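You operate a simulated robot arm through the tools that you are given. There is no shell and no other tool. Be economical: measure what you need, move in short steps, check, and stop when the job is done.

You run a simulated two-armed robot. Do the job below in one go: nothing can be reset, and whatever is moved stays where it is left.

Task
Take the cap off the green bottle and lay it down on the table top.

The check looks at the end state, three seconds after you hand in, the way a careful person would. Anything else that was tipped, shoved, dropped, spilled or broken makes it a failure. Lids that push on must go on centred and level and be pressed home; caps that screw on are set level and turned clockwise until they are tight.

Robot
Two 7-joint arms with two-finger parallel grippers on one trunk, on a base that drives. Base frame: it is fixed to the floor where the robot stands at the start and does not move with it; the origin is under the middle of the robot, x ahead of it, y to its left, z up; the surface under the hand at the start is at about z = 0.76. Lengths are in m, angles in rad, forces in N, time in s.
The left shoulder is at the start at [0.08, 0.131, 0.947], the right one opposite. With the tool pointing down near the work surface each hand reaches from about 0.4 to 0.86 m from the robot's upright axis, wherever it stands, measured 20 degrees to its own side. Payload 1.57 kg a hand.
The TCP of each hand is the grasp point between the finger pads, 0.03 m short of the fingertips. In the tool frame z runs along the fingers and y along their closing line. The gripper opens to 0.11 m. The fingers are 0.024 m wide and 0.012 m thick; the gripper's body (0.048 by 0.112 m) begins 0.078 m behind the TCP.
Orientation is that of the tool frame in the base frame, as a unit quaternion [w, x, y, z]. With the fingers straight down and closing along the base's y, the tool's x points along the base's -x, its y along +y and its z along -z.

Tools
- The arms move only by the tool step_arm. It takes "left_motion", "right_motion" or both (then of equal length, played together; a hand with none holds still); each is a list of rows, each an object of numbers (a shift or turn left out is 0, a gripper value left out holds the last): "x", "y", "z": the shift along the base's x, y, z in m; "wx", "wy", "wz": the turn, a rotation vector about the base's x, y, z in rad; "fingers": the opening in per cent of the stroke, from 0 (shut) to 100 (fully open). In form: [{"x": .., "y": .., "z": .., "wx": .., "wy": .., "wz": .., "fingers": ..}, ...]. A call has 1 to 20 rows; each row is the pose to reach, as a shift and turn from the pose commanded when the call began. Rows are played at 5 a second. More than 0.05 m and 0.15 rad between two rows, or a gripper value outside its range, and nothing of the call is played. Where a pose cannot be reached the arm comes as near as it can. A force on the tool above 40 N (or 10 N above the force at the start of the call, whichever is more), or a blocked arm, ends the call early, and 0.2 s more pass. Each finger travels about 0.108 m/s and halts on what it meets, pressing with about 40 N; the grip force reading is that of the motor and also rises with nothing between the fingers. The clock runs only during rows and for 0.2 s after the last one: add rows that repeat a pose to give the fingers time. It gives the time, the measured TCP pose, the force on the tool (base axes), the opening and the grip force at its end, in the units of the frame above (readings bear some noise), with the torque about the TCP (base axes, N m) and any sound that the robot's microphone picked up.
- Cameras (640 x 400 px; columns grow to the right, rows downward): "scene" is now at [-0.0488, 0.0159, 1.4331]; the picture's right is [0.17, -0.99, 0.00], its down [-0.43, -0.07, -0.90] and it looks along [0.89, 0.15, -0.44] (base axes); focal length 290 px, centre (320, 200). "left" rides on the left gripper at [0.07, -0.016, -0.141] in its tool frame; the picture's right is [0.23, 0.97, 0.00], its down [-0.86, 0.20, -0.48] and it looks along [-0.47, 0.11, 0.88] (tool axes); focal length 222 px, centre (320, 200). "right" rides on the right gripper at [0.07, 0.016, -0.141] in its tool frame; the picture's right is [-0.23, 0.97, 0.00], its down [-0.86, -0.20, -0.48] and it looks along [-0.47, -0.11, 0.88] (tool axes); focal length 222 px, centre (320, 200). There is no depth. A picture from a camera that has moved, and an enlarged one, comes with that camera's place and axes in the base frame and with its lens.
- camera(camera): a new picture of that camera. It takes no simulated time.
- base_move(legs): drives the robot by 1 to 6 legs, each [ahead, left, turn to the left] in m, m and rad, along the robot's own axes; the way and the turn of a leg run together, so that a leg with both is an arc; at most 1.5 m and 3.142 rad a leg. The arms and the cameras ride along, it lands a little off, and it stops where it bumps. It gives what a move gives.
- aim_head(pan, tilt): turns the head with the scene camera to pan (to the left, within 1.902 rad either way) and tilt (down, from -0.506 to 1.204), counted from straight ahead of the robot. It gives what a move gives.
- enlarge(camera, box): a new picture of the part [left, top, right, bottom] of that camera's present view, enlarged. It takes no simulated time.
- job_done(): hands the job in; it is judged then, once.

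Work in short steps. Places have to be worked out from the pictures, the camera data and where the tool is seen: move nearer, look again, correct. Check each grasp and each placing, and mend what went wrong. You have 120 turns and 108 pictures in all, those below and enlarged ones among them. Open the grippers and draw the arms clear of the work before you hand the job in, unless the task says otherwise; then end with one line.

The tools are called after "Emit:" as name(argument=value, ...) on one line, values as JSON. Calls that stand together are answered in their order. step_arm: Moves the arms, as the interface text tells. Its arguments: {"type":"object","properties":{"left_motion":{"type":"array","items":{"type":"object","properties":{"x":{"type":"number"},"y":{"type":"number"},"z":{"type":"number"},"wx":{"type":"number"},"wy":{"type":"number"},"wz":{"type":"number"},"fingers":{"type":"number"}}}},"right_motion":{"type":"array","items":{"type":"object","properties":{"x":{"type":"number"},"y":{"type":"number"},"z":{"type":"number"},"wx":{"type":"number"},"wy":{"type":"number"},"wz":{"type":"number"},"fingers":{"type":"number"}}}}},"required":[]} The other tools are called the same way: base_move (legs) drives the base; aim_head (pan, tilt) turns the head that bears the scene camera; camera (camera) takes a picture; enlarge (camera, box) takes an enlarged picture of a part of a camera's view; job_done () hands the job in.

At the start:

```text
t: 0.0
left_eef_pos: [0.5689, 0.4307, 1.0515]
left_ee_rot: [0.0, 0.001, 1.0, 0.0]
left_force: [0.2, 0.2, -0.7]
left_torque: [-0.01, -0.03, 0.01]
left_width: 0.1099
left_gripper_force: 0.1
right_eef_pos: [0.5785, -0.1189, 1.1359]
right_ee_rot: [0.0, 0.0, 1.0, -0.001]
right_force: [0.1, -1.0, 0.9]
right_torque: [0.01, 0.02, 0.02]
right_width: 0.11
right_gripper_force: 0.1
robot x, y, heading: [0.0022, 0.0003, 0.002]
head pan, tilt: [0.166, 0.456]
```

scene: 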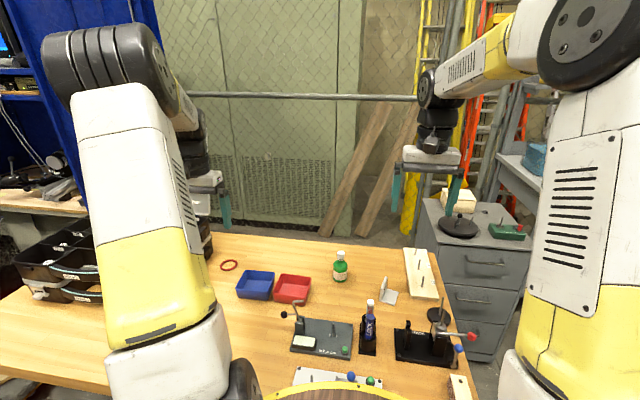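
right: 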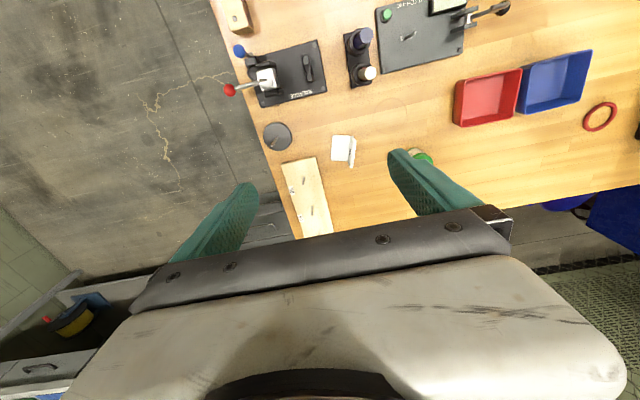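
left: 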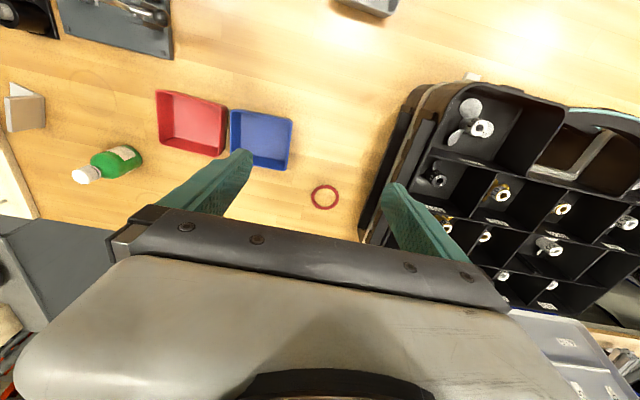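

The green bottle stands at roughly (0.72, 0.08) by the scene picture. I enlarge it to see the cap.

Emit:
enlarge(camera="scene", box=[290, 230, 390, 300])

Emit:
enlarge(camera="left", box=[40, 120, 180, 210])

```text
5.71 times, centred on (340, 265) of scene
camera zoom: at [-0.0488, 0.0159, 1.4331], right [0.17, -0.99, 0.0], down [-0.43, -0.07, -0.9], along [0.89, 0.15, -0.44], focal length 1660 px, centre (206, -171)
```

zoom: 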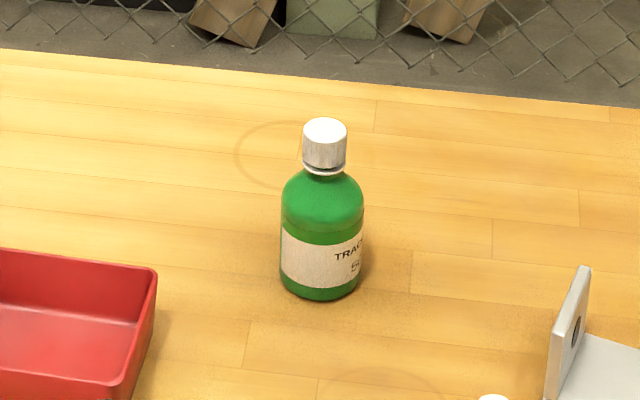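

```text
4.44 times, centred on (110, 165) of left
camera zoom: at [0.4993, 0.4137, 1.1909], right [-0.23, 0.97, 0.0], down [0.86, 0.2, 0.48], along [0.47, 0.11, -0.88], focal length 987 px, centre (1253, 356)
```

zoom: 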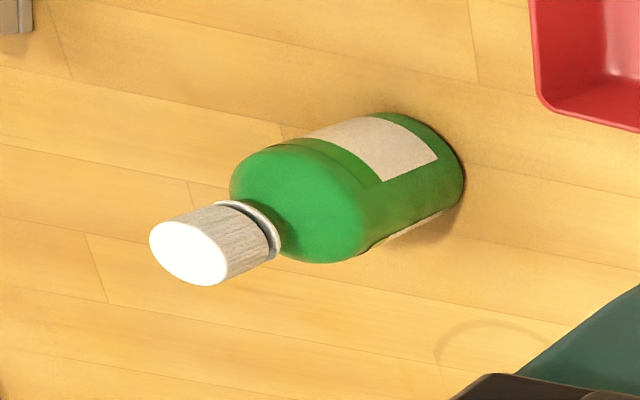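

Cap estimate: top at z≈0.873, about 24 mm wide, axis (0.717, 0.08). The body is about 47 mm wide. I'll hold the body with the left hand from the left side, pitched 50°, and unscrew from above with the right. First I yaw the left hand up high.

Emit:
step_arm(left_motion=[{"wz": -0.143, "x": 0.01, "y": -0.003}, {"wz": -0.286, "x": 0.024, "y": -0.006}, {"wz": -0.428, "x": 0.036, "y": -0.01}, {"wz": -0.571, "x": 0.048, "y": -0.015}, {"wz": -0.714, "x": 0.06, "y": -0.02}, {"wz": -0.857, "x": 0.072, "y": -0.025}, {"wz": -1.0, "x": 0.084, "y": -0.03}, {"wz": -1.142, "x": 0.096, "y": -0.035}, {"wz": -1.285, "x": 0.11, "y": -0.04}, {"wz": -1.428, "x": 0.12, "y": -0.045}, {"wz": -1.571, "x": 0.13, "y": -0.05}, {"wz": -1.571, "x": 0.13, "y": -0.05}])

```text
t: 2.6
left_eef_pos: [0.6994, 0.3812, 1.0506]
left_ee_rot: [0.0, 0.708, 0.706, 0.001]
left_force: [-0.3, -0.3, 1.2]
left_torque: [-0.01, 0.0, -0.01]
left_width: 0.1099
left_gripper_force: 0.1
right_eef_pos: [0.5792, -0.1182, 1.1347]
right_ee_rot: [-0.001, 0.0, 1.0, 0.0]
right_force: [0.2, -0.6, -0.9]
right_torque: [-0.01, 0.0, -0.01]
right_width: 0.1101
right_gripper_force: 0.1
robot x, y, heading: [0.0041, 0.0012, 0.004]
head pan, tilt: [0.166, 0.456]
```

Yaw reached. Now I tilt the left hand 50° so the fingers point toward -y and down.

Emit:
step_arm(left_motion=[{"wx": -0.145}, {"wx": -0.29}, {"wx": -0.436}, {"wx": -0.582}, {"wx": -0.727, "z": -0.02}, {"wx": -0.873, "z": -0.04}, {"wx": -0.873, "z": -0.04}])

Emit:
camera(camera="scene")

Emit:
camera(camera="left")

```text
t: 4.2
left_eef_pos: [0.6978, 0.3779, 1.01]
left_ee_rot: [0.299, 0.641, 0.64, -0.3]
left_force: [-0.6, -0.1, -0.1]
left_torque: [0.0, -0.02, 0.02]
left_width: 0.1102
left_gripper_force: 0.0
left hand out of reach, approached as far as the arm can: row 6, 7
right_eef_pos: [0.5789, -0.1178, 1.1353]
right_ee_rot: [0.0, 0.0, 1.0, 0.0]
right_force: [-0.1, 0.9, 0.0]
right_torque: [-0.03, 0.01, 0.01]
right_width: 0.1098
right_gripper_force: 0.0
robot x, y, heading: [0.0035, 0.0011, 0.004]
head pan, tilt: [0.166, 0.456]
```

```text
102 pictures are left
camera scene: at [-0.0489, 0.0159, 1.4331], right [0.17, -0.99, 0.0], down [-0.43, -0.07, -0.9], along [0.89, 0.15, -0.44], focal length 290 px, centre (320, 200)
```

scene: 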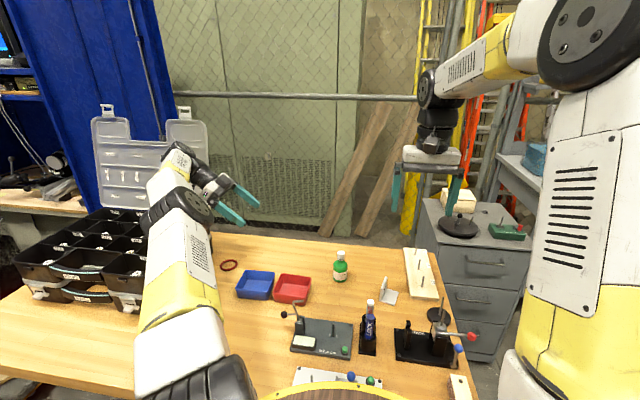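

```text
101 pictures are left
camera left: at [0.6799, 0.531, 1.0464], right [0.97, 0.15, -0.17], down [0.2, -0.18, 0.96], along [0.11, -0.97, -0.21], focal length 222 px, centre (320, 200)
```

left: 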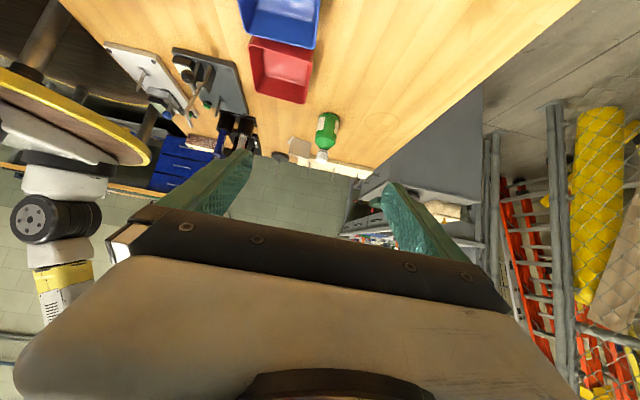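

Orientation is nearly as wanted. I move the left hand closer to the bottle, staying high and open.

Emit:
step_arm(left_motion=[{"x": 0.004, "y": -0.04, "z": -0.01}, {"x": 0.008, "y": -0.08, "z": -0.02}, {"x": 0.012, "y": -0.12, "z": -0.03}, {"x": 0.018, "y": -0.16, "z": -0.05}, {"x": 0.018, "y": -0.178, "z": -0.06}, {"x": 0.018, "y": -0.178, "z": -0.06}])

Emit:
camera(camera="scene")

Emit:
camera(camera="left")

```text
t: 5.6
left_eef_pos: [0.716, 0.2001, 0.9506]
left_ee_rot: [0.299, 0.641, 0.64, -0.3]
left_force: [0.2, 0.6, -0.7]
left_torque: [0.03, 0.0, -0.01]
left_width: 0.1098
left_gripper_force: 0.0
right_eef_pos: [0.5788, -0.1177, 1.1339]
right_ee_rot: [0.0, 0.0, 1.0, 0.0]
right_force: [-0.7, 0.3, 0.0]
right_torque: [0.0, -0.03, 0.0]
right_width: 0.11
right_gripper_force: 0.1
robot x, y, heading: [0.0005, -0.0033, 0.0]
head pan, tilt: [0.166, 0.456]
```

```text
100 pictures are left
camera scene: at [-0.0488, 0.0159, 1.4331], right [0.16, -0.99, 0.0], down [-0.43, -0.07, -0.9], along [0.89, 0.15, -0.44], focal length 290 px, centre (320, 200)
```

scene: 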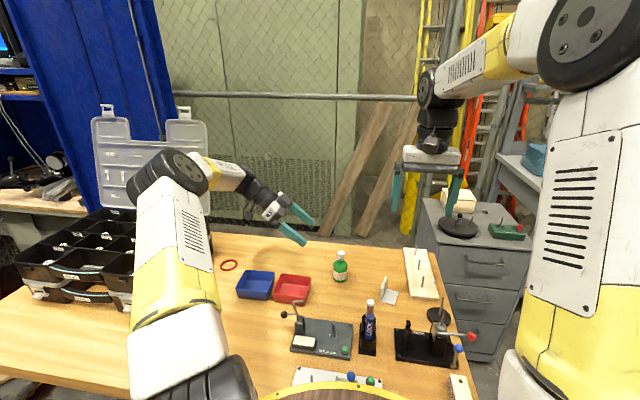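

```text
99 pictures are left
camera left: at [0.6983, 0.3526, 0.9861], right [0.97, 0.15, -0.17], down [0.2, -0.18, 0.96], along [0.11, -0.97, -0.21], focal length 222 px, centre (320, 200)
```

left: 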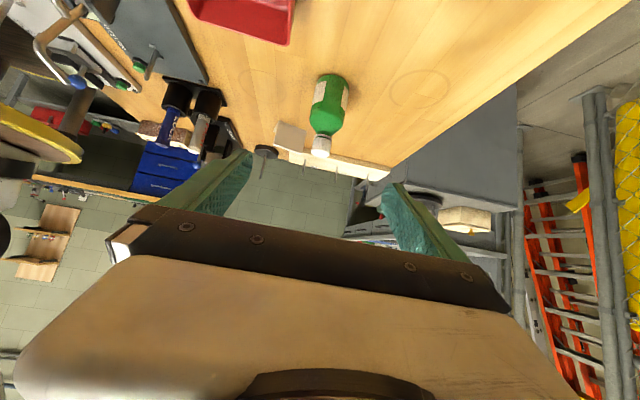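

By both cameras the bottle axis is about (0.7175, 0.084). I advance along the finger direction to a near standoff, narrowing the opening a little.

Emit:
step_arm(left_motion=[{"x": 0.0015, "y": -0.01, "z": -0.035, "fingers": 75}, {"x": 0.0015, "y": -0.02, "z": -0.07}, {"x": 0.0015, "y": -0.05, "z": -0.098}, {"x": 0.0015, "y": -0.065, "z": -0.11}, {"x": 0.0015, "y": -0.065, "z": -0.11}])

Emit:
enlarge(camera="scene", box=[240, 180, 400, 310])

Emit:
camera(camera="left")

```text
t: 6.8
left_eef_pos: [0.7163, 0.1343, 0.8395]
left_ee_rot: [0.299, 0.641, 0.64, -0.3]
left_force: [0.2, -0.3, -0.1]
left_torque: [0.0, 0.03, -0.02]
left_width: 0.0826
left_gripper_force: 0.1
right_eef_pos: [0.5786, -0.1188, 1.1343]
right_ee_rot: [0.0, 0.0, 1.0, 0.0]
right_force: [0.0, -0.2, -0.5]
right_torque: [0.02, -0.02, -0.01]
right_width: 0.11
right_gripper_force: 0.0
robot x, y, heading: [0.0032, 0.0023, -0.0]
head pan, tilt: [0.166, 0.456]
```

```text
3.08 times, centred on (320, 245) of scene
camera zoom: at [-0.0488, 0.0159, 1.4331], right [0.17, -0.99, 0.0], down [-0.43, -0.07, -0.9], along [0.89, 0.15, -0.44], focal length 894 px, centre (320, 62)
```

zoom: 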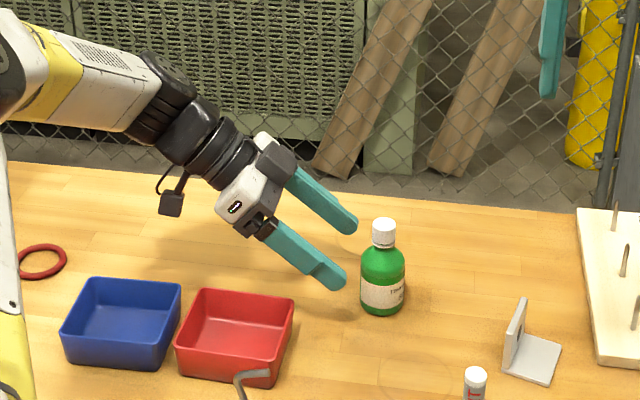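

```text
97 pictures are left
camera left: at [0.7, 0.2876, 0.8762], right [0.97, 0.15, -0.17], down [0.2, -0.18, 0.96], along [0.11, -0.97, -0.21], focal length 222 px, centre (320, 200)
```

left: 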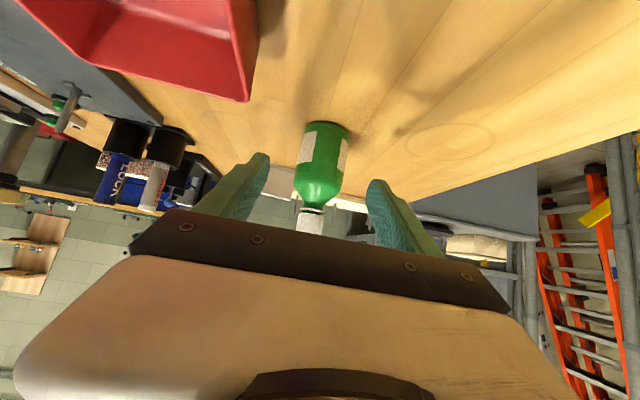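

Fingers straddle the bottle nicely. I advance to the grasp point, then close slowly.

Emit:
step_arm(left_motion=[{"x": 0.0, "y": -0.015, "z": -0.013}, {"x": 0.0, "y": -0.03, "z": -0.026}, {"x": 0.0, "y": -0.042, "z": -0.0365}, {"x": 0.0, "y": -0.042, "z": -0.0365}])

Emit:
enlarge(camera="scene", box=[240, 180, 400, 310])

Emit:
camera(camera="left")

```text
t: 7.8
left_eef_pos: [0.718, 0.0915, 0.8044]
left_ee_rot: [0.299, 0.641, 0.641, -0.299]
left_force: [-0.2, -0.2, -0.6]
left_torque: [-0.01, 0.02, 0.03]
left_width: 0.0825
left_gripper_force: 0.0
right_eef_pos: [0.5779, -0.1188, 1.1349]
right_ee_rot: [0.0, -0.001, 1.0, 0.0]
right_force: [0.6, 0.0, 0.5]
right_torque: [-0.03, 0.0, 0.0]
right_width: 0.1098
right_gripper_force: 0.1
robot x, y, heading: [-0.0003, -0.0012, -0.0]
head pan, tilt: [0.166, 0.456]
```

```text
3.08 times, centred on (320, 245) of scene
camera zoom: at [-0.0488, 0.0159, 1.4331], right [0.17, -0.99, 0.0], down [-0.43, -0.07, -0.9], along [0.89, 0.15, -0.44], focal length 894 px, centre (320, 62)
```

zoom: 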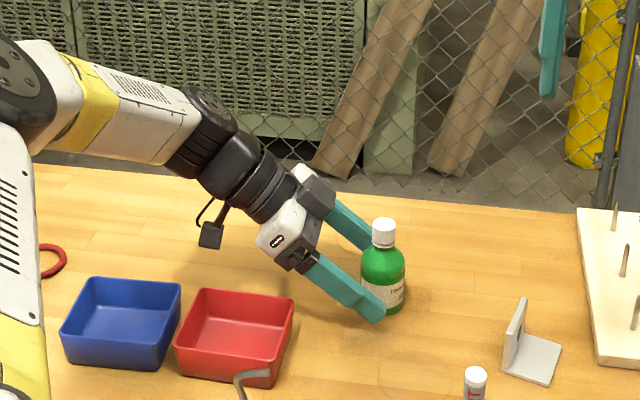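

```text
95 pictures are left
camera left: at [0.6998, 0.2456, 0.8397], right [0.97, 0.15, -0.17], down [0.2, -0.18, 0.96], along [0.11, -0.97, -0.21], focal length 222 px, centre (320, 200)
```

left: 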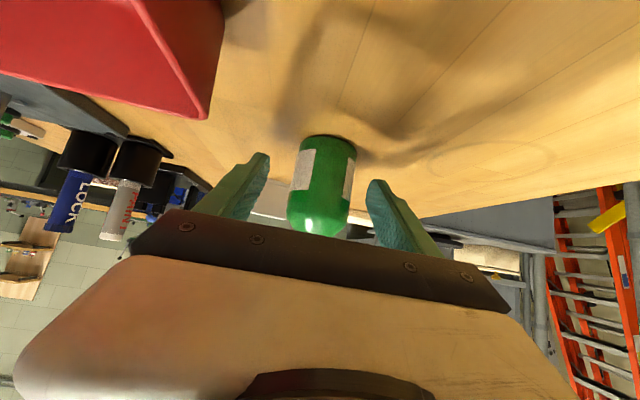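

Centred on the body. I close the left fingers onto the bottle.

Emit:
step_arm(left_motion=[{"fingers": 60}, {"fingers": 50}, {"fingers": 40}, {"fingers": 36}, {"fingers": 36}])

Emit:
enlarge(camera="scene", box=[290, 210, 390, 300])

Emit:
camera(camera="right")

```text
t: 9.0
left_eef_pos: [0.7167, 0.092, 0.8039]
left_ee_rot: [0.299, 0.641, 0.64, -0.299]
left_force: [0.0, 0.0, 0.1]
left_torque: [0.02, 0.02, 0.02]
left_width: 0.0463
left_gripper_force: 40.0
right_eef_pos: [0.5783, -0.1185, 1.1355]
right_ee_rot: [0.001, 0.0, 1.0, -0.001]
right_force: [0.1, 0.1, -0.5]
right_torque: [-0.02, 0.01, 0.02]
right_width: 0.1098
right_gripper_force: 0.1
robot x, y, heading: [-0.001, 0.0011, -0.003]
head pan, tilt: [0.166, 0.456]
```

```text
4.44 times, centred on (340, 255) of scene
camera zoom: at [-0.0488, 0.0159, 1.4331], right [0.17, -0.99, 0.0], down [-0.43, -0.07, -0.9], along [0.89, 0.15, -0.44], focal length 1291 px, centre (231, -44)
```

zoom: 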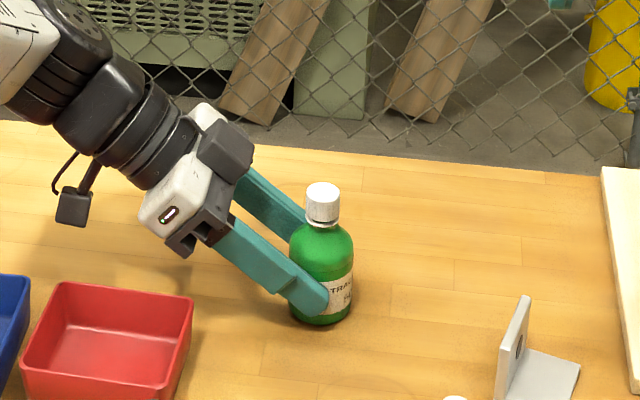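

```text
93 pictures are left
camera right: at [0.5095, -0.1011, 1.2758], right [0.23, 0.97, 0.0], down [0.86, -0.2, 0.48], along [0.47, -0.11, -0.88], focal length 222 px, centre (320, 200)
```

right: 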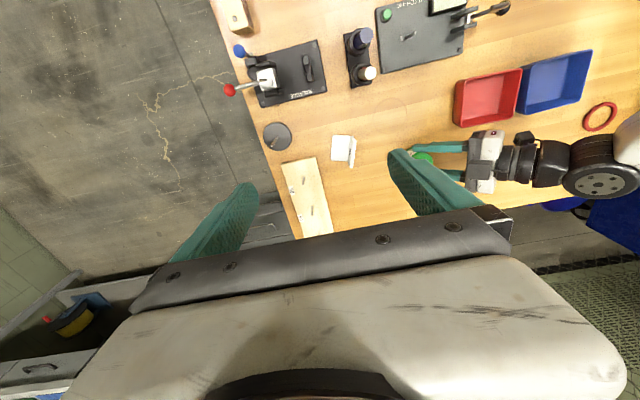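

The left hand holds the bottle (0.046 m, 40 N). Now I bring the right hand above the cap, pre-turned clockwise for a longer counter-clockwise stroke.

Emit:
step_arm(right_motion=[{"x": 0.017, "y": 0.025, "wz": -0.13}, {"x": 0.034, "y": 0.05, "wz": -0.26}, {"x": 0.052, "y": 0.075, "z": -0.01, "wz": -0.39}, {"x": 0.07, "y": 0.1, "z": -0.025, "wz": -0.52}, {"x": 0.087, "y": 0.125, "z": -0.045, "wz": -0.65}, {"x": 0.104, "y": 0.15, "z": -0.07, "wz": -0.78}, {"x": 0.121, "y": 0.175, "z": -0.1, "wz": -0.91}, {"x": 0.139, "y": 0.2005, "z": -0.13, "wz": -1.04}, {"x": 0.139, "y": 0.2005, "z": -0.13, "wz": -1.04, "fingers": 60}, {"x": 0.139, "y": 0.2005, "z": -0.13, "wz": -1.04}])

Emit:
camera(camera="scene")

Emit:
camera(camera="right")

```text
t: 11.2
left_eef_pos: [0.7161, 0.0926, 0.8038]
left_ee_rot: [0.299, 0.641, 0.641, -0.299]
left_force: [-0.4, -1.1, 0.9]
left_torque: [-0.01, 0.02, -0.01]
left_width: 0.0463
left_gripper_force: 40.0
right_eef_pos: [0.7183, 0.0819, 1.0047]
right_ee_rot: [0.0, 0.497, 0.868, 0.001]
right_force: [0.6, 0.2, -0.4]
right_torque: [0.01, -0.03, 0.0]
right_width: 0.0661
right_gripper_force: 0.1
robot x, y, heading: [-0.0027, 0.0033, -0.002]
head pan, tilt: [0.166, 0.456]
```

```text
92 pictures are left
camera scene: at [-0.0488, 0.0159, 1.4331], right [0.17, -0.99, 0.0], down [-0.43, -0.07, -0.9], along [0.89, 0.15, -0.44], focal length 290 px, centre (320, 200)
```

scene: 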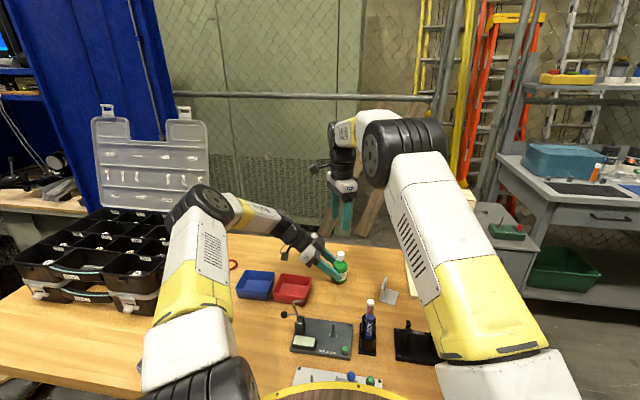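

```text
91 pictures are left
camera right: at [0.6981, 0.1508, 1.1455], right [0.96, 0.3, 0.0], down [0.26, -0.84, 0.48], along [0.14, -0.46, -0.88], focal length 222 px, centre (320, 200)
```

right: 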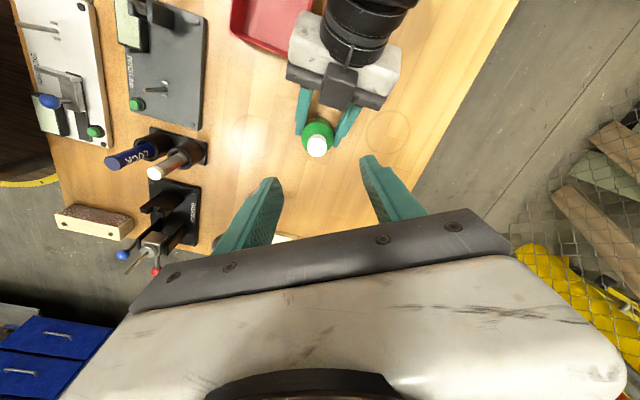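

The cap appears near (0.717, 0.079). I lower to 6 cm above and check with enlargements.

Emit:
step_arm(right_motion=[{"z": -0.04}, {"z": -0.08, "y": -0.002, "x": -0.001}, {"z": -0.08, "y": -0.002, "x": -0.001, "fingers": 50}])

Emit:
enlarge(camera="right", box=[220, 80, 420, 260])

Emit:
enlarge(camera="scene", box=[290, 190, 390, 290])

```text
t: 12.0
left_eef_pos: [0.7168, 0.0925, 0.8024]
left_ee_rot: [0.3, 0.641, 0.641, -0.299]
left_force: [-0.2, 0.8, 1.0]
left_torque: [-0.01, 0.06, -0.02]
left_width: 0.046
left_gripper_force: 40.0
right_eef_pos: [0.7167, 0.0806, 0.9253]
right_ee_rot: [0.0, 0.496, 0.868, 0.0]
right_force: [0.3, 0.2, 0.2]
right_torque: [-0.02, 0.0, -0.04]
right_width: 0.0551
right_gripper_force: 0.1
robot x, y, heading: [-0.0016, 0.0003, -0.002]
head pan, tilt: [0.166, 0.456]
```

```text
2.22 times, centred on (320, 170) of right
camera zoom: at [0.6967, 0.1489, 1.0657], right [0.95, 0.3, 0.0], down [0.26, -0.84, 0.48], along [0.14, -0.46, -0.88], focal length 494 px, centre (320, 267)
```

zoom: 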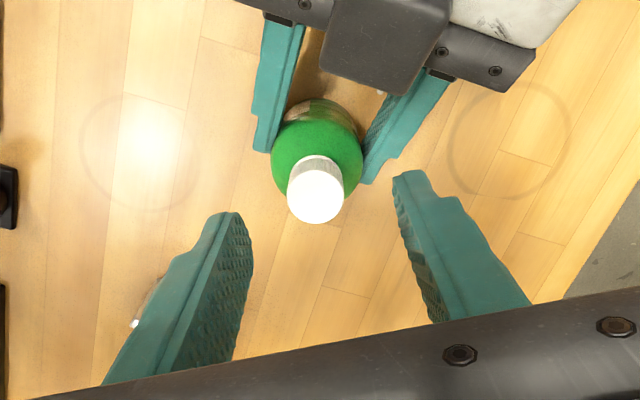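

```text
4.00 times, centred on (340, 240) of scene
camera zoom: at [-0.0488, 0.0159, 1.4331], right [0.17, -0.99, 0.0], down [-0.43, -0.07, -0.9], along [0.89, 0.15, -0.44], focal length 1162 px, centre (240, 40)
```

zoom: 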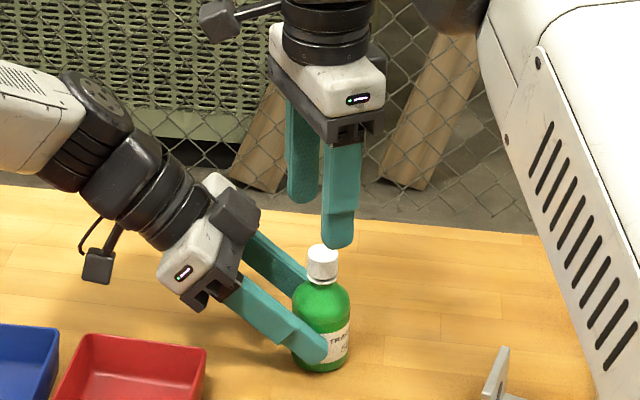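

Cap centre works out at (0.716, 0.0795), essentially under the TCP. I descend so the fingertips overlap the cap (TCP z ≈ 0.879).

Emit:
step_arm(right_motion=[{"z": -0.02, "x": -0.0005, "y": -0.001}, {"z": -0.036, "x": -0.0005, "y": -0.001}, {"z": -0.046, "x": -0.0005, "y": -0.001}, {"z": -0.046, "x": -0.0005, "y": -0.001}])

Emit:
enlarge(camera="right", box=[220, 80, 420, 260])

Emit:
enlarge(camera="scene", box=[310, 230, 370, 290])

```text
t: 13.0
left_eef_pos: [0.7176, 0.0933, 0.8046]
left_ee_rot: [0.299, 0.64, 0.641, -0.299]
left_force: [-0.9, 0.9, 1.5]
left_torque: [0.01, 0.05, -0.04]
left_width: 0.046
left_gripper_force: 40.3
right_eef_pos: [0.7152, 0.0797, 0.879]
right_ee_rot: [0.0, 0.497, 0.868, 0.0]
right_force: [-0.4, -0.1, -0.7]
right_torque: [-0.01, -0.02, 0.0]
right_width: 0.055
right_gripper_force: 0.1
robot x, y, heading: [0.0009, 0.0001, 0.008]
head pan, tilt: [0.166, 0.456]
```

```text
2.22 times, centred on (320, 170) of right
camera zoom: at [0.6956, 0.1483, 1.0194], right [0.95, 0.3, 0.0], down [0.26, -0.84, 0.48], along [0.14, -0.46, -0.88], focal length 494 px, centre (320, 267)
```

zoom: 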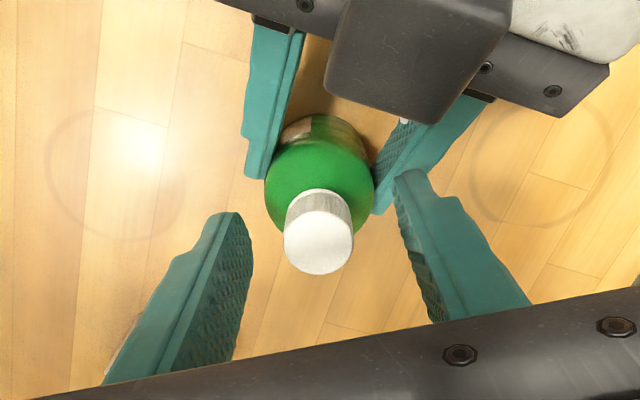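

```text
6.67 times, centred on (340, 260) of scene
camera zoom: at [-0.0488, 0.0159, 1.4331], right [0.17, -0.99, 0.0], down [-0.43, -0.07, -0.9], along [0.89, 0.15, -0.44], focal length 1936 px, centre (187, -200)
```

zoom: 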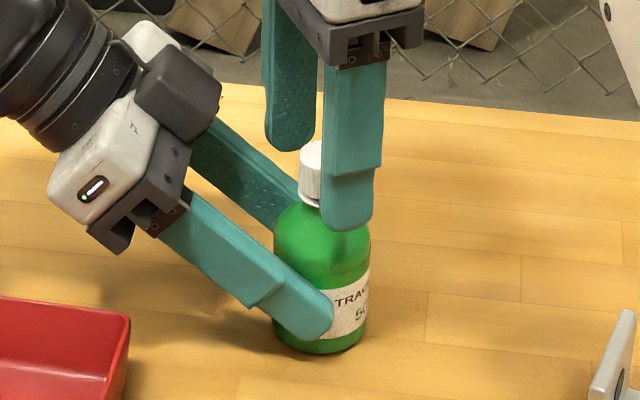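

Aligned within a millimetre. I close the right fingers on the cap.

Emit:
step_arm(right_motion=[{"fingers": 35, "x": 0.0005}, {"fingers": 25, "x": 0.0005}, {"fingers": 15, "x": 0.0005}, {"fingers": 10, "x": 0.0005}, {"fingers": 10, "x": 0.0005}])

Emit:
enlarge(camera="scene", box=[310, 230, 370, 290])

```text
t: 14.2
left_eef_pos: [0.7176, 0.0927, 0.8032]
left_ee_rot: [0.299, 0.641, 0.641, -0.299]
left_force: [4.5, 2.0, 0.5]
left_torque: [-0.1, 0.17, 0.04]
left_width: 0.0466
left_gripper_force: 40.1
right_eef_pos: [0.7167, 0.079, 0.8786]
right_ee_rot: [-0.001, 0.497, 0.867, -0.001]
right_force: [-3.8, -2.2, 0.4]
right_torque: [-0.08, 0.08, -0.04]
right_width: 0.0224
right_gripper_force: 34.8
robot x, y, heading: [-0.0022, 0.0022, 0.001]
head pan, tilt: [0.166, 0.456]
heard: snap
```

```text
6.67 times, centred on (340, 260) of scene
camera zoom: at [-0.0487, 0.016, 1.4331], right [0.17, -0.99, 0.0], down [-0.43, -0.07, -0.9], along [0.89, 0.15, -0.44], focal length 1936 px, centre (187, -200)
```

zoom: 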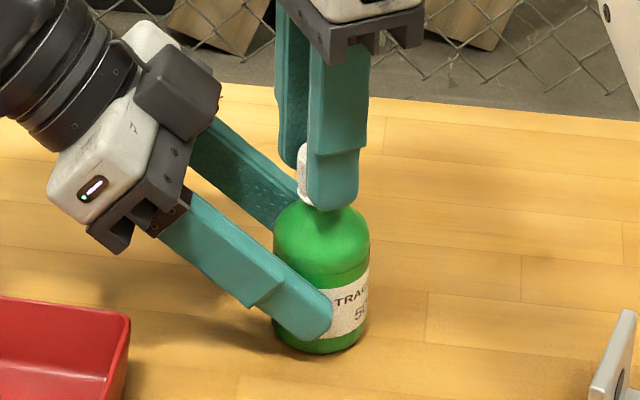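

Cap gripped (0.0224 m); a snap was heard, so I go carefully. Small counter-clockwise turn to read the torque.

Emit:
step_arm(right_motion=[{"wz": 0.1}, {"wz": 0.2}, {"wz": 0.3}, {"wz": 0.4}])

Emit:
enlarge(camera="right", box=[220, 80, 420, 260])

```text
t: 15.2
left_eef_pos: [0.7175, 0.0929, 0.8022]
left_ee_rot: [0.299, 0.641, 0.641, -0.299]
left_force: [10.5, 5.6, 0.0]
left_torque: [-0.22, 0.44, 0.25]
left_width: 0.0466
left_gripper_force: 39.4
right_eef_pos: [0.7159, 0.0792, 0.8795]
right_ee_rot: [-0.002, 0.314, 0.949, 0.0]
right_force: [-10.4, -4.9, -0.8]
right_torque: [-0.14, 0.28, -0.1]
right_width: 0.0223
right_gripper_force: 34.7
robot x, y, heading: [-0.0012, -0.0, -0.001]
head pan, tilt: [0.166, 0.456]
```

```text
2.22 times, centred on (320, 170) of right
camera zoom: at [0.6708, 0.1345, 1.0194], right [0.76, 0.65, 0.0], down [0.57, -0.67, 0.48], along [0.31, -0.37, -0.88], focal length 494 px, centre (320, 267)
```

zoom: 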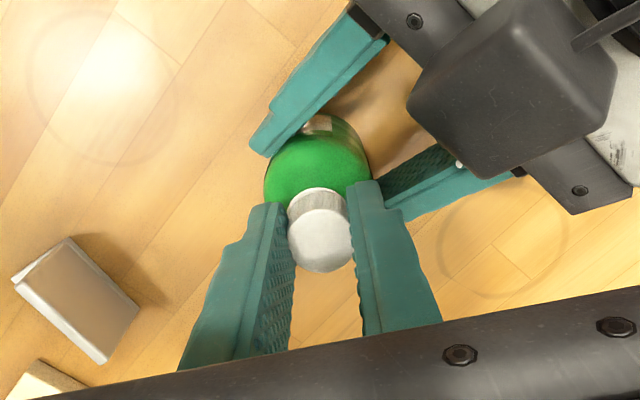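

The turn works with little torque, but side force has risen to about 11 N. I ease the hand toward -x/-y while turning further.

Emit:
step_arm(right_motion=[{"x": -0.001, "y": -0.0005}, {"x": -0.001, "y": -0.0005, "wz": 0.1}, {"x": -0.001, "y": -0.0005, "wz": 0.2}, {"x": -0.001, "y": -0.0005, "wz": 0.3}])

```text
t: 16.2
left_eef_pos: [0.7175, 0.0936, 0.8031]
left_ee_rot: [0.299, 0.641, 0.641, -0.298]
left_force: [10.1, 6.6, 1.6]
left_torque: [-0.34, 0.42, 0.23]
left_width: 0.0465
left_gripper_force: 40.0
right_eef_pos: [0.7153, 0.0786, 0.8791]
right_ee_rot: [0.0, 0.169, 0.986, -0.001]
right_force: [-8.7, -6.9, -0.3]
right_torque: [-0.22, 0.24, -0.08]
right_width: 0.0222
right_gripper_force: 35.2
robot x, y, heading: [0.0037, -0.0016, 0.003]
head pan, tilt: [0.166, 0.456]
```

Emit:
step_arm(right_motion=[{"x": -0.001, "y": -0.001}, {"x": -0.001, "y": -0.001, "wz": 0.12}, {"x": -0.001, "y": -0.001, "wz": 0.24}, {"x": -0.001, "y": -0.0015, "wz": 0.36}, {"x": -0.001, "y": -0.0015, "wz": 0.48}, {"x": -0.001, "y": -0.0015, "wz": 0.6}])

Emit:
enlarge(camera="scene", box=[310, 230, 370, 290])

```text
t: 17.6
left_eef_pos: [0.7167, 0.0926, 0.8028]
left_ee_rot: [0.299, 0.641, 0.641, -0.298]
left_force: [4.5, 8.2, 4.0]
left_torque: [-0.54, 0.11, 0.07]
left_width: 0.0464
left_gripper_force: 39.6
right_eef_pos: [0.7145, 0.0769, 0.8789]
right_ee_rot: [0.001, -0.131, 0.991, -0.001]
right_force: [-3.3, -8.7, -0.7]
right_torque: [-0.29, 0.08, -0.04]
right_width: 0.0223
right_gripper_force: 35.2
robot x, y, heading: [-0.0006, -0.0004, -0.002]
head pan, tilt: [0.166, 0.456]
```

```text
6.67 times, centred on (340, 260) of scene
camera zoom: at [-0.0488, 0.0159, 1.4331], right [0.16, -0.99, 0.0], down [-0.43, -0.07, -0.9], along [0.89, 0.15, -0.44], focal length 1936 px, centre (187, -200)
```

zoom: 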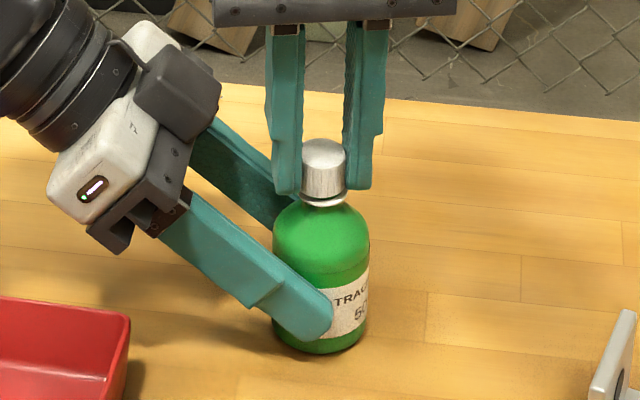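

Side force follows the closing line, so it stems from slight off-centring; still modest. I continue turning with a bit more relief.

Emit:
step_arm(right_motion=[{"y": -0.001}, {"y": -0.001, "wz": 0.12}, {"x": 0.0005, "y": -0.001, "wz": 0.24}, {"x": 0.0005, "y": -0.001, "wz": 0.36}, {"x": 0.001, "y": -0.001, "wz": 0.48}, {"x": 0.001, "y": -0.001, "wz": 0.6}, {"x": 0.0015, "y": -0.001, "wz": 0.72}, {"x": 0.0015, "y": -0.001, "wz": 0.84}])

Emit:
enlarge(camera="scene", box=[310, 230, 370, 290])

Emit:
enlarge(camera="right", box=[220, 80, 420, 260])

```text
t: 19.4
left_eef_pos: [0.7166, 0.0928, 0.8031]
left_ee_rot: [0.299, 0.641, 0.641, -0.298]
left_force: [4.4, 11.7, 4.6]
left_torque: [-0.45, 0.19, 0.13]
left_width: 0.0463
left_gripper_force: 39.8
right_eef_pos: [0.717, 0.076, 0.8794]
right_ee_rot: [-0.001, -0.523, 0.852, -0.001]
right_force: [-3.7, -10.2, -0.8]
right_torque: [-0.31, 0.09, -0.07]
right_width: 0.0224
right_gripper_force: 35.1
robot x, y, heading: [-0.0001, 0.0005, 0.0]
head pan, tilt: [0.166, 0.456]
```

```text
6.67 times, centred on (340, 260) of scene
camera zoom: at [-0.0489, 0.0159, 1.4331], right [0.17, -0.99, 0.0], down [-0.43, -0.07, -0.9], along [0.89, 0.15, -0.44], focal length 1936 px, centre (187, -200)
```

zoom: 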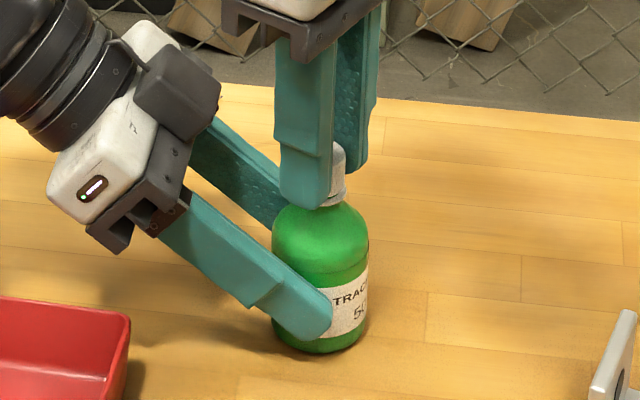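

```text
2.22 times, centred on (320, 170) of right
camera zoom: at [0.6709, 0.022, 1.0197], right [-0.77, 0.64, 0.0], down [0.56, 0.67, 0.48], along [0.31, 0.37, -0.88], focal length 494 px, centre (320, 267)
```

zoom: 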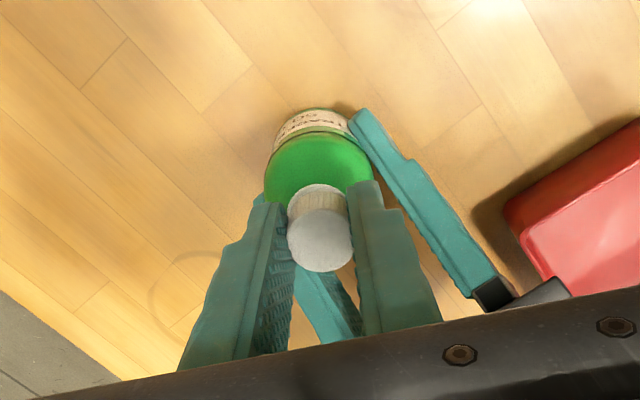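

About 2.1 rad turned so far. The -y shift is now the wrong way (cap centre ≈ y 0.079), so I undo it and keep turning a little.

Emit:
step_arm(right_motion=[{"y": 0.001}, {"y": 0.002}, {"y": 0.0025, "wz": 0.12}, {"y": 0.003, "wz": 0.24}, {"y": 0.003, "wz": 0.36}, {"y": 0.003, "wz": 0.48}])

```text
t: 20.8
left_eef_pos: [0.7154, 0.094, 0.8039]
left_ee_rot: [0.3, 0.641, 0.641, -0.298]
left_force: [-1.8, 20.8, 13.2]
left_torque: [-0.58, -0.21, 0.05]
left_width: 0.0462
left_gripper_force: 40.3
right_eef_pos: [0.7166, 0.0791, 0.8799]
right_ee_rot: [0.0, 0.711, -0.703, 0.001]
right_force: [3.9, -17.8, 1.6]
right_torque: [-0.57, -0.15, -0.07]
right_width: 0.0223
right_gripper_force: 34.8
robot x, y, heading: [0.0004, -0.0009, 0.001]
head pan, tilt: [0.166, 0.456]
```

Turning about 2.6 rad done, but shifting +y increased side force, so I release the cap to let things relax and look.

Emit:
step_arm(right_motion=[{"fingers": 30}, {"fingers": 45}, {"fingers": 45}])

Emit:
enlarge(camera="scene", box=[310, 230, 370, 290])

Emit:
enlarge(camera="right", box=[220, 80, 420, 260])

```text
t: 21.6
left_eef_pos: [0.7167, 0.0922, 0.8036]
left_ee_rot: [0.299, 0.641, 0.64, -0.3]
left_force: [-0.8, -4.6, 9.4]
left_torque: [-0.11, 0.07, 0.03]
left_width: 0.0465
left_gripper_force: 39.9
right_eef_pos: [0.715, 0.0798, 0.8792]
right_ee_rot: [0.0, 0.71, -0.704, 0.001]
right_force: [-0.6, -0.2, 1.0]
right_torque: [0.02, 0.01, -0.01]
right_width: 0.0496
right_gripper_force: 0.1
robot x, y, heading: [-0.0027, 0.0002, 0.002]
head pan, tilt: [0.166, 0.456]
heard: snap
```

```text
6.67 times, centred on (340, 260) of scene
camera zoom: at [-0.0491, 0.0157, 1.4331], right [0.16, -0.99, 0.0], down [-0.43, -0.07, -0.9], along [0.89, 0.15, -0.44], focal length 1936 px, centre (187, -200)
```

zoom: 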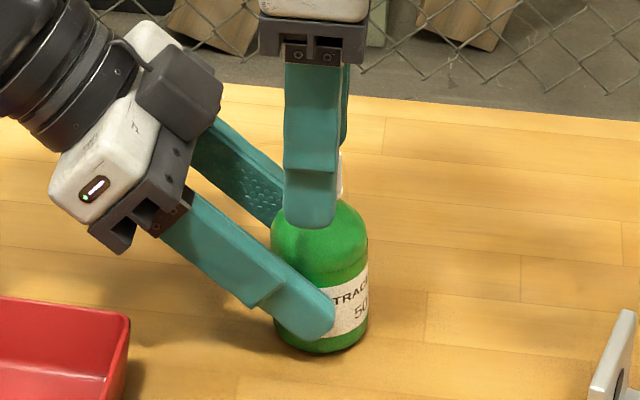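

```text
2.22 times, centred on (320, 170) of right
camera zoom: at [0.7006, 0.0104, 1.0199], right [-0.98, 0.22, 0.0], down [0.19, 0.86, 0.48], along [0.1, 0.47, -0.88], focal length 494 px, centre (320, 267)
```

zoom: 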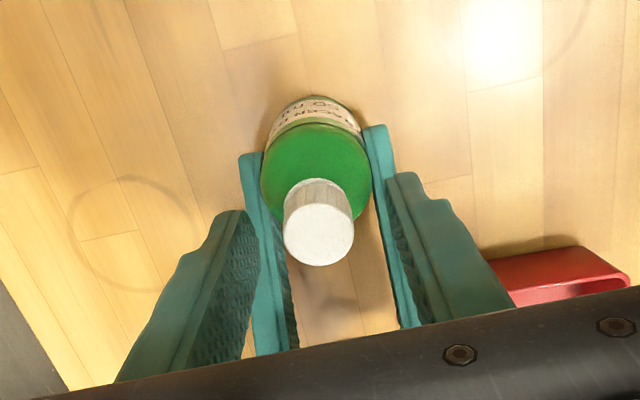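

Cap centre still (0.716, 0.079). I lift off, turn the open hand back for a second stroke and compare cap height.

Emit:
step_arm(right_motion=[{"z": 0.02}, {"z": 0.035}, {"z": 0.035, "wz": -0.145}, {"z": 0.035, "wz": -0.29}, {"z": 0.035, "wz": -0.435}, {"z": 0.035, "wz": -0.58}, {"z": 0.035, "wz": -0.725}, {"z": 0.035, "wz": -0.87}, {"z": 0.035, "wz": -1.015}, {"z": 0.035, "wz": -1.16}, {"z": 0.035, "wz": -1.305}, {"z": 0.035, "wz": -1.45}, {"z": 0.035, "wz": -1.595}, {"z": 0.035, "wz": -1.74}, {"z": 0.035, "wz": -1.885}, {"z": 0.035, "wz": -2.03}, {"z": 0.035, "wz": -2.175}, {"z": 0.035, "wz": -2.32}, {"z": 0.035, "wz": -2.465}, {"z": 0.035, "wz": -2.61}])

Emit:
enlarge(camera="scene", box=[290, 230, 390, 300])

Emit:
enlarge(camera="right", box=[270, 120, 370, 200])

```text
t: 25.8
left_eef_pos: [0.7161, 0.093, 0.8035]
left_ee_rot: [0.299, 0.641, 0.64, -0.299]
left_force: [-0.1, 1.2, 10.7]
left_torque: [0.09, 0.06, 0.02]
left_width: 0.0464
left_gripper_force: 39.8
right_eef_pos: [0.7165, 0.0786, 0.9137]
right_ee_rot: [0.001, 0.493, 0.87, 0.0]
right_force: [0.3, -0.6, -0.5]
right_torque: [-0.02, 0.0, 0.06]
right_width: 0.0494
right_gripper_force: 0.0
robot x, y, heading: [-0.0012, 0.0017, -0.004]
head pan, tilt: [0.166, 0.456]
```

```text
5.71 times, centred on (340, 265) of scene
camera zoom: at [-0.0491, 0.0159, 1.4331], right [0.17, -0.99, 0.0], down [-0.43, -0.07, -0.9], along [0.89, 0.15, -0.44], focal length 1660 px, centre (206, -171)
```

zoom: 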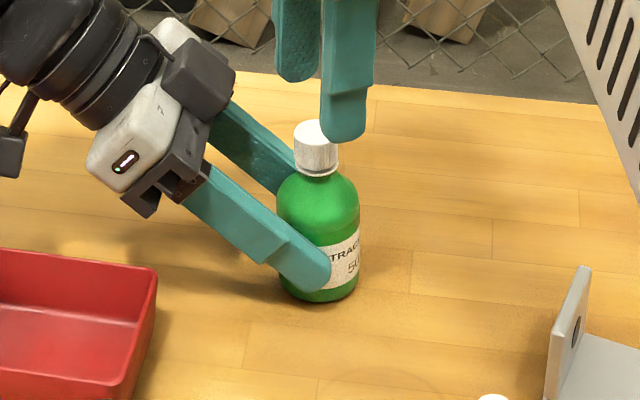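

```text
5.00 times, centred on (320, 160) of right
camera zoom: at [0.6946, 0.1484, 1.0548], right [0.95, 0.3, 0.0], down [0.27, -0.84, 0.48], along [0.15, -0.46, -0.88], focal length 1111 px, centre (320, 400)
```

zoom: 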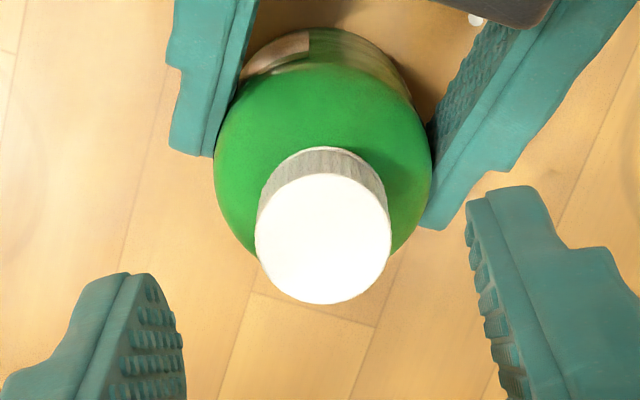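

The bottle has leaned a few hundredths of a radian toward +y in the left grip. I tip it back upright with the left wrist before the next stroke.

Emit:
step_arm(left_motion=[{"wx": 0.02}, {"wx": 0.04}, {"wx": 0.045}, {"wx": 0.045}])

Emit:
enlarge(camera="scene", box=[290, 230, 390, 300])

Emit:
enlarge(camera="right", box=[270, 120, 370, 200])

```text
t: 26.8
left_eef_pos: [0.7173, 0.0918, 0.804]
left_ee_rot: [0.284, 0.648, 0.648, -0.283]
left_force: [-1.6, -1.8, 3.7]
left_torque: [-0.12, 0.11, 0.02]
left_width: 0.0466
left_gripper_force: 40.2
right_eef_pos: [0.7166, 0.0806, 0.9136]
right_ee_rot: [0.0, 0.493, 0.87, -0.001]
right_force: [0.2, -0.1, -0.5]
right_torque: [0.0, -0.01, 0.01]
right_width: 0.0497
right_gripper_force: 0.1
robot x, y, heading: [-0.001, -0.0022, -0.001]
head pan, tilt: [0.166, 0.456]
```

```text
5.71 times, centred on (340, 265) of scene
camera zoom: at [-0.0489, 0.0159, 1.4331], right [0.17, -0.99, 0.0], down [-0.43, -0.07, -0.9], along [0.89, 0.15, -0.44], focal length 1660 px, centre (206, -171)
```

zoom: 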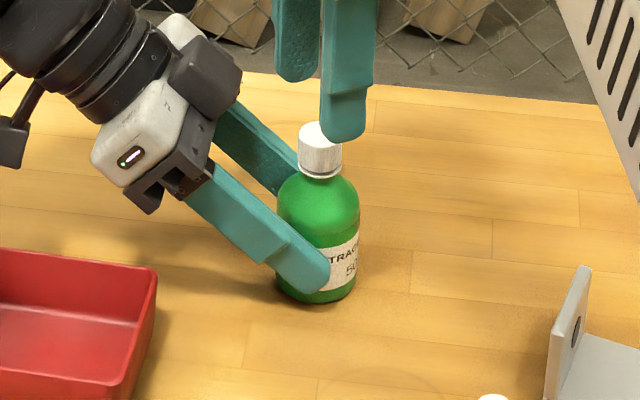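

```text
5.00 times, centred on (320, 160) of right
camera zoom: at [0.6945, 0.1483, 1.0548], right [0.95, 0.31, 0.0], down [0.27, -0.84, 0.48], along [0.15, -0.46, -0.88], focal length 1111 px, centre (320, 400)
```

zoom: 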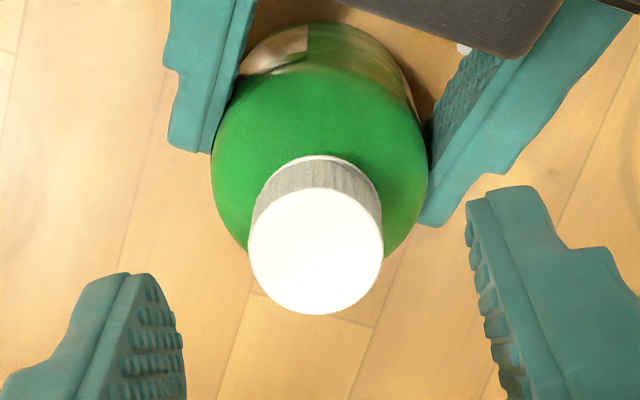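

Upright again, cap at about (0.716, 0.081). I descend and grip for the second stroke.

Emit:
step_arm(right_motion=[{"z": -0.018}, {"z": -0.034}, {"z": -0.034, "fingers": 35}, {"z": -0.034, "fingers": 25}, {"z": -0.034, "fingers": 15}, {"z": -0.034, "fingers": 10}, {"z": -0.034, "fingers": 10}])

```text
t: 28.4
left_eef_pos: [0.7175, 0.0929, 0.8037]
left_ee_rot: [0.285, 0.647, 0.648, -0.284]
left_force: [0.7, 1.4, -0.4]
left_torque: [-0.05, 0.02, 0.02]
left_width: 0.0461
left_gripper_force: 40.2
right_eef_pos: [0.716, 0.0788, 0.8801]
right_ee_rot: [0.0, 0.493, 0.87, 0.001]
right_force: [-0.3, -1.3, -1.0]
right_torque: [-0.02, 0.0, 0.02]
right_width: 0.0222
right_gripper_force: 35.0
robot x, y, heading: [0.0027, -0.0011, -0.001]
head pan, tilt: [0.166, 0.456]
heard: snap
```

Very well centred this time (about 1 N). I turn 0.9 rad.

Emit:
step_arm(right_motion=[{"wz": 0.13}, {"wz": 0.26}, {"wz": 0.39}, {"wz": 0.52}, {"wz": 0.65}, {"wz": 0.78}, {"wz": 0.9}])

```text
t: 30.0
left_eef_pos: [0.7151, 0.0931, 0.8045]
left_ee_rot: [0.284, 0.647, 0.648, -0.284]
left_force: [3.6, 4.0, -0.6]
left_torque: [-0.17, 0.21, 0.08]
left_width: 0.0464
left_gripper_force: 40.1
right_eef_pos: [0.7167, 0.0786, 0.8805]
right_ee_rot: [0.0, 0.064, 0.998, 0.001]
right_force: [-2.9, -2.5, -0.6]
right_torque: [-0.11, 0.08, -0.04]
right_width: 0.0224
right_gripper_force: 35.1
robot x, y, heading: [-0.0017, 0.0041, 0.006]
head pan, tilt: [0.166, 0.456]
```

Force stays low. I continue the stroke with a small relief.

Emit:
step_arm(right_motion=[{"wz": 0.13, "x": -0.0005, "y": -0.0005}, {"wz": 0.26, "x": -0.0005, "y": -0.0005}, {"wz": 0.39, "x": -0.0005, "y": -0.001}, {"wz": 0.52, "x": -0.0005, "y": -0.001}, {"wz": 0.65, "x": -0.0005, "y": -0.001}, {"wz": 0.78, "x": -0.0005, "y": -0.001}, {"wz": 0.9, "x": -0.0005, "y": -0.001}])

```text
t: 31.6
left_eef_pos: [0.7172, 0.0931, 0.803]
left_ee_rot: [0.284, 0.648, 0.647, -0.284]
left_force: [1.6, 4.6, 0.3]
left_torque: [-0.25, 0.06, 0.06]
left_width: 0.0463
left_gripper_force: 40.2
right_eef_pos: [0.7156, 0.0785, 0.8804]
right_ee_rot: [0.0, -0.377, 0.926, 0.0]
right_force: [-2.0, -6.2, -0.2]
right_torque: [-0.15, 0.06, -0.03]
right_width: 0.0225
right_gripper_force: 35.1
robot x, y, heading: [0.001, -0.0009, 0.001]
head pan, tilt: [0.166, 0.456]
```

Emit:
step_arm(right_motion=[{"wz": 0.1, "y": -0.001}, {"wz": 0.22, "y": -0.001}, {"wz": 0.34, "y": -0.001}, {"wz": 0.46, "y": -0.0015}, {"wz": 0.58, "y": -0.0015}, {"wz": 0.7, "y": -0.0015}, {"wz": 0.8, "y": -0.002}])

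Emit:
enlarge(camera="scene", box=[290, 230, 390, 300])

Emit:
enlarge(camera="right", box=[270, 120, 370, 200])

```text
t: 33.2
left_eef_pos: [0.7172, 0.0929, 0.8034]
left_ee_rot: [0.284, 0.648, 0.647, -0.285]
left_force: [-1.5, -0.3, -0.4]
left_torque: [0.06, -0.06, 0.01]
left_width: 0.0463
left_gripper_force: 39.4
right_eef_pos: [0.716, 0.0765, 0.8796]
right_ee_rot: [0.0, 0.708, -0.707, 0.0]
right_force: [1.4, -0.3, 0.1]
right_torque: [0.01, -0.03, -0.01]
right_width: 0.0223
right_gripper_force: 35.3
robot x, y, heading: [0.0023, 0.0004, 0.001]
head pan, tilt: [0.166, 0.456]
```

```text
5.71 times, centred on (340, 265) of scene
camera zoom: at [-0.0487, 0.016, 1.4331], right [0.17, -0.99, 0.0], down [-0.43, -0.07, -0.9], along [0.89, 0.15, -0.44], focal length 1660 px, centre (206, -171)
```

zoom: 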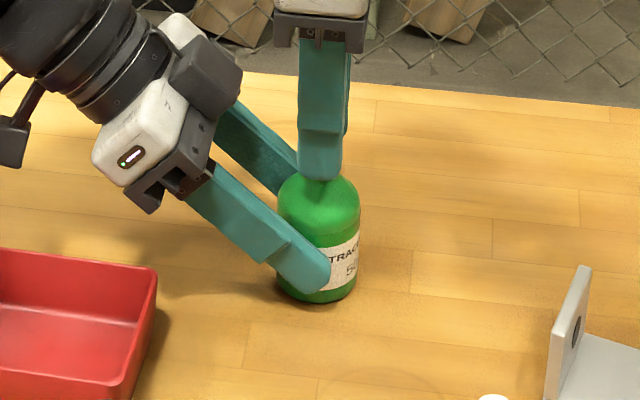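

```text
5.00 times, centred on (320, 160) of right
camera zoom: at [0.7002, 0.0072, 1.0207], right [-0.97, 0.23, 0.0], down [0.2, 0.85, 0.48], along [0.11, 0.47, -0.88], focal length 1111 px, centre (320, 400)
```

zoom: 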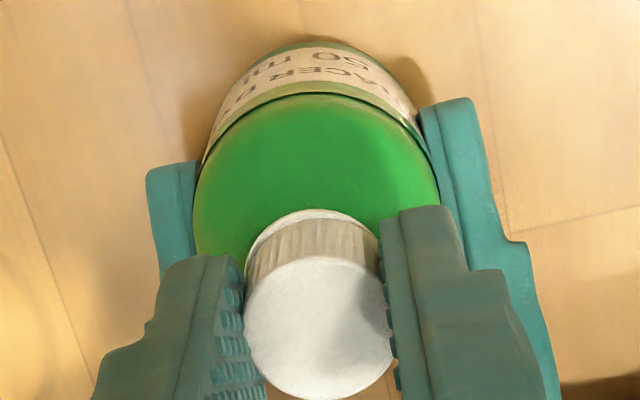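

All forces have vanished, suggesting the thread may have let go. I try a gentle lift.

Emit:
step_arm(right_motion=[{"z": 0.002}, {"z": 0.004}, {"z": 0.004}])

Emit:
enlarge(camera="scene", box=[310, 230, 370, 290])

```text
t: 34.0
left_eef_pos: [0.7166, 0.0927, 0.8032]
left_ee_rot: [0.284, 0.647, 0.647, -0.285]
left_force: [-2.4, -0.7, 0.6]
left_torque: [0.02, -0.17, -0.06]
left_width: 0.0461
left_gripper_force: 39.4
right_eef_pos: [0.7159, 0.0776, 0.8837]
right_ee_rot: [-0.001, -0.707, 0.707, 0.0]
right_force: [3.1, 0.9, -2.1]
right_torque: [0.02, -0.09, 0.03]
right_width: 0.0224
right_gripper_force: 35.1
robot x, y, heading: [-0.0022, 0.0001, 0.004]
head pan, tilt: [0.166, 0.456]
```

```text
6.67 times, centred on (340, 260) of scene
camera zoom: at [-0.0487, 0.0159, 1.4331], right [0.17, -0.99, 0.0], down [-0.43, -0.07, -0.9], along [0.89, 0.15, -0.44], focal length 1936 px, centre (187, -200)
```

zoom: 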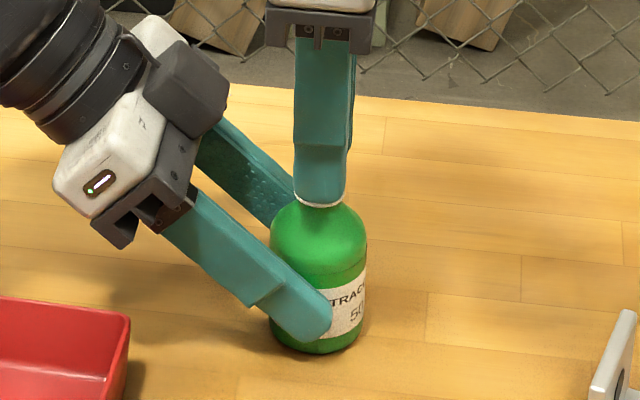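

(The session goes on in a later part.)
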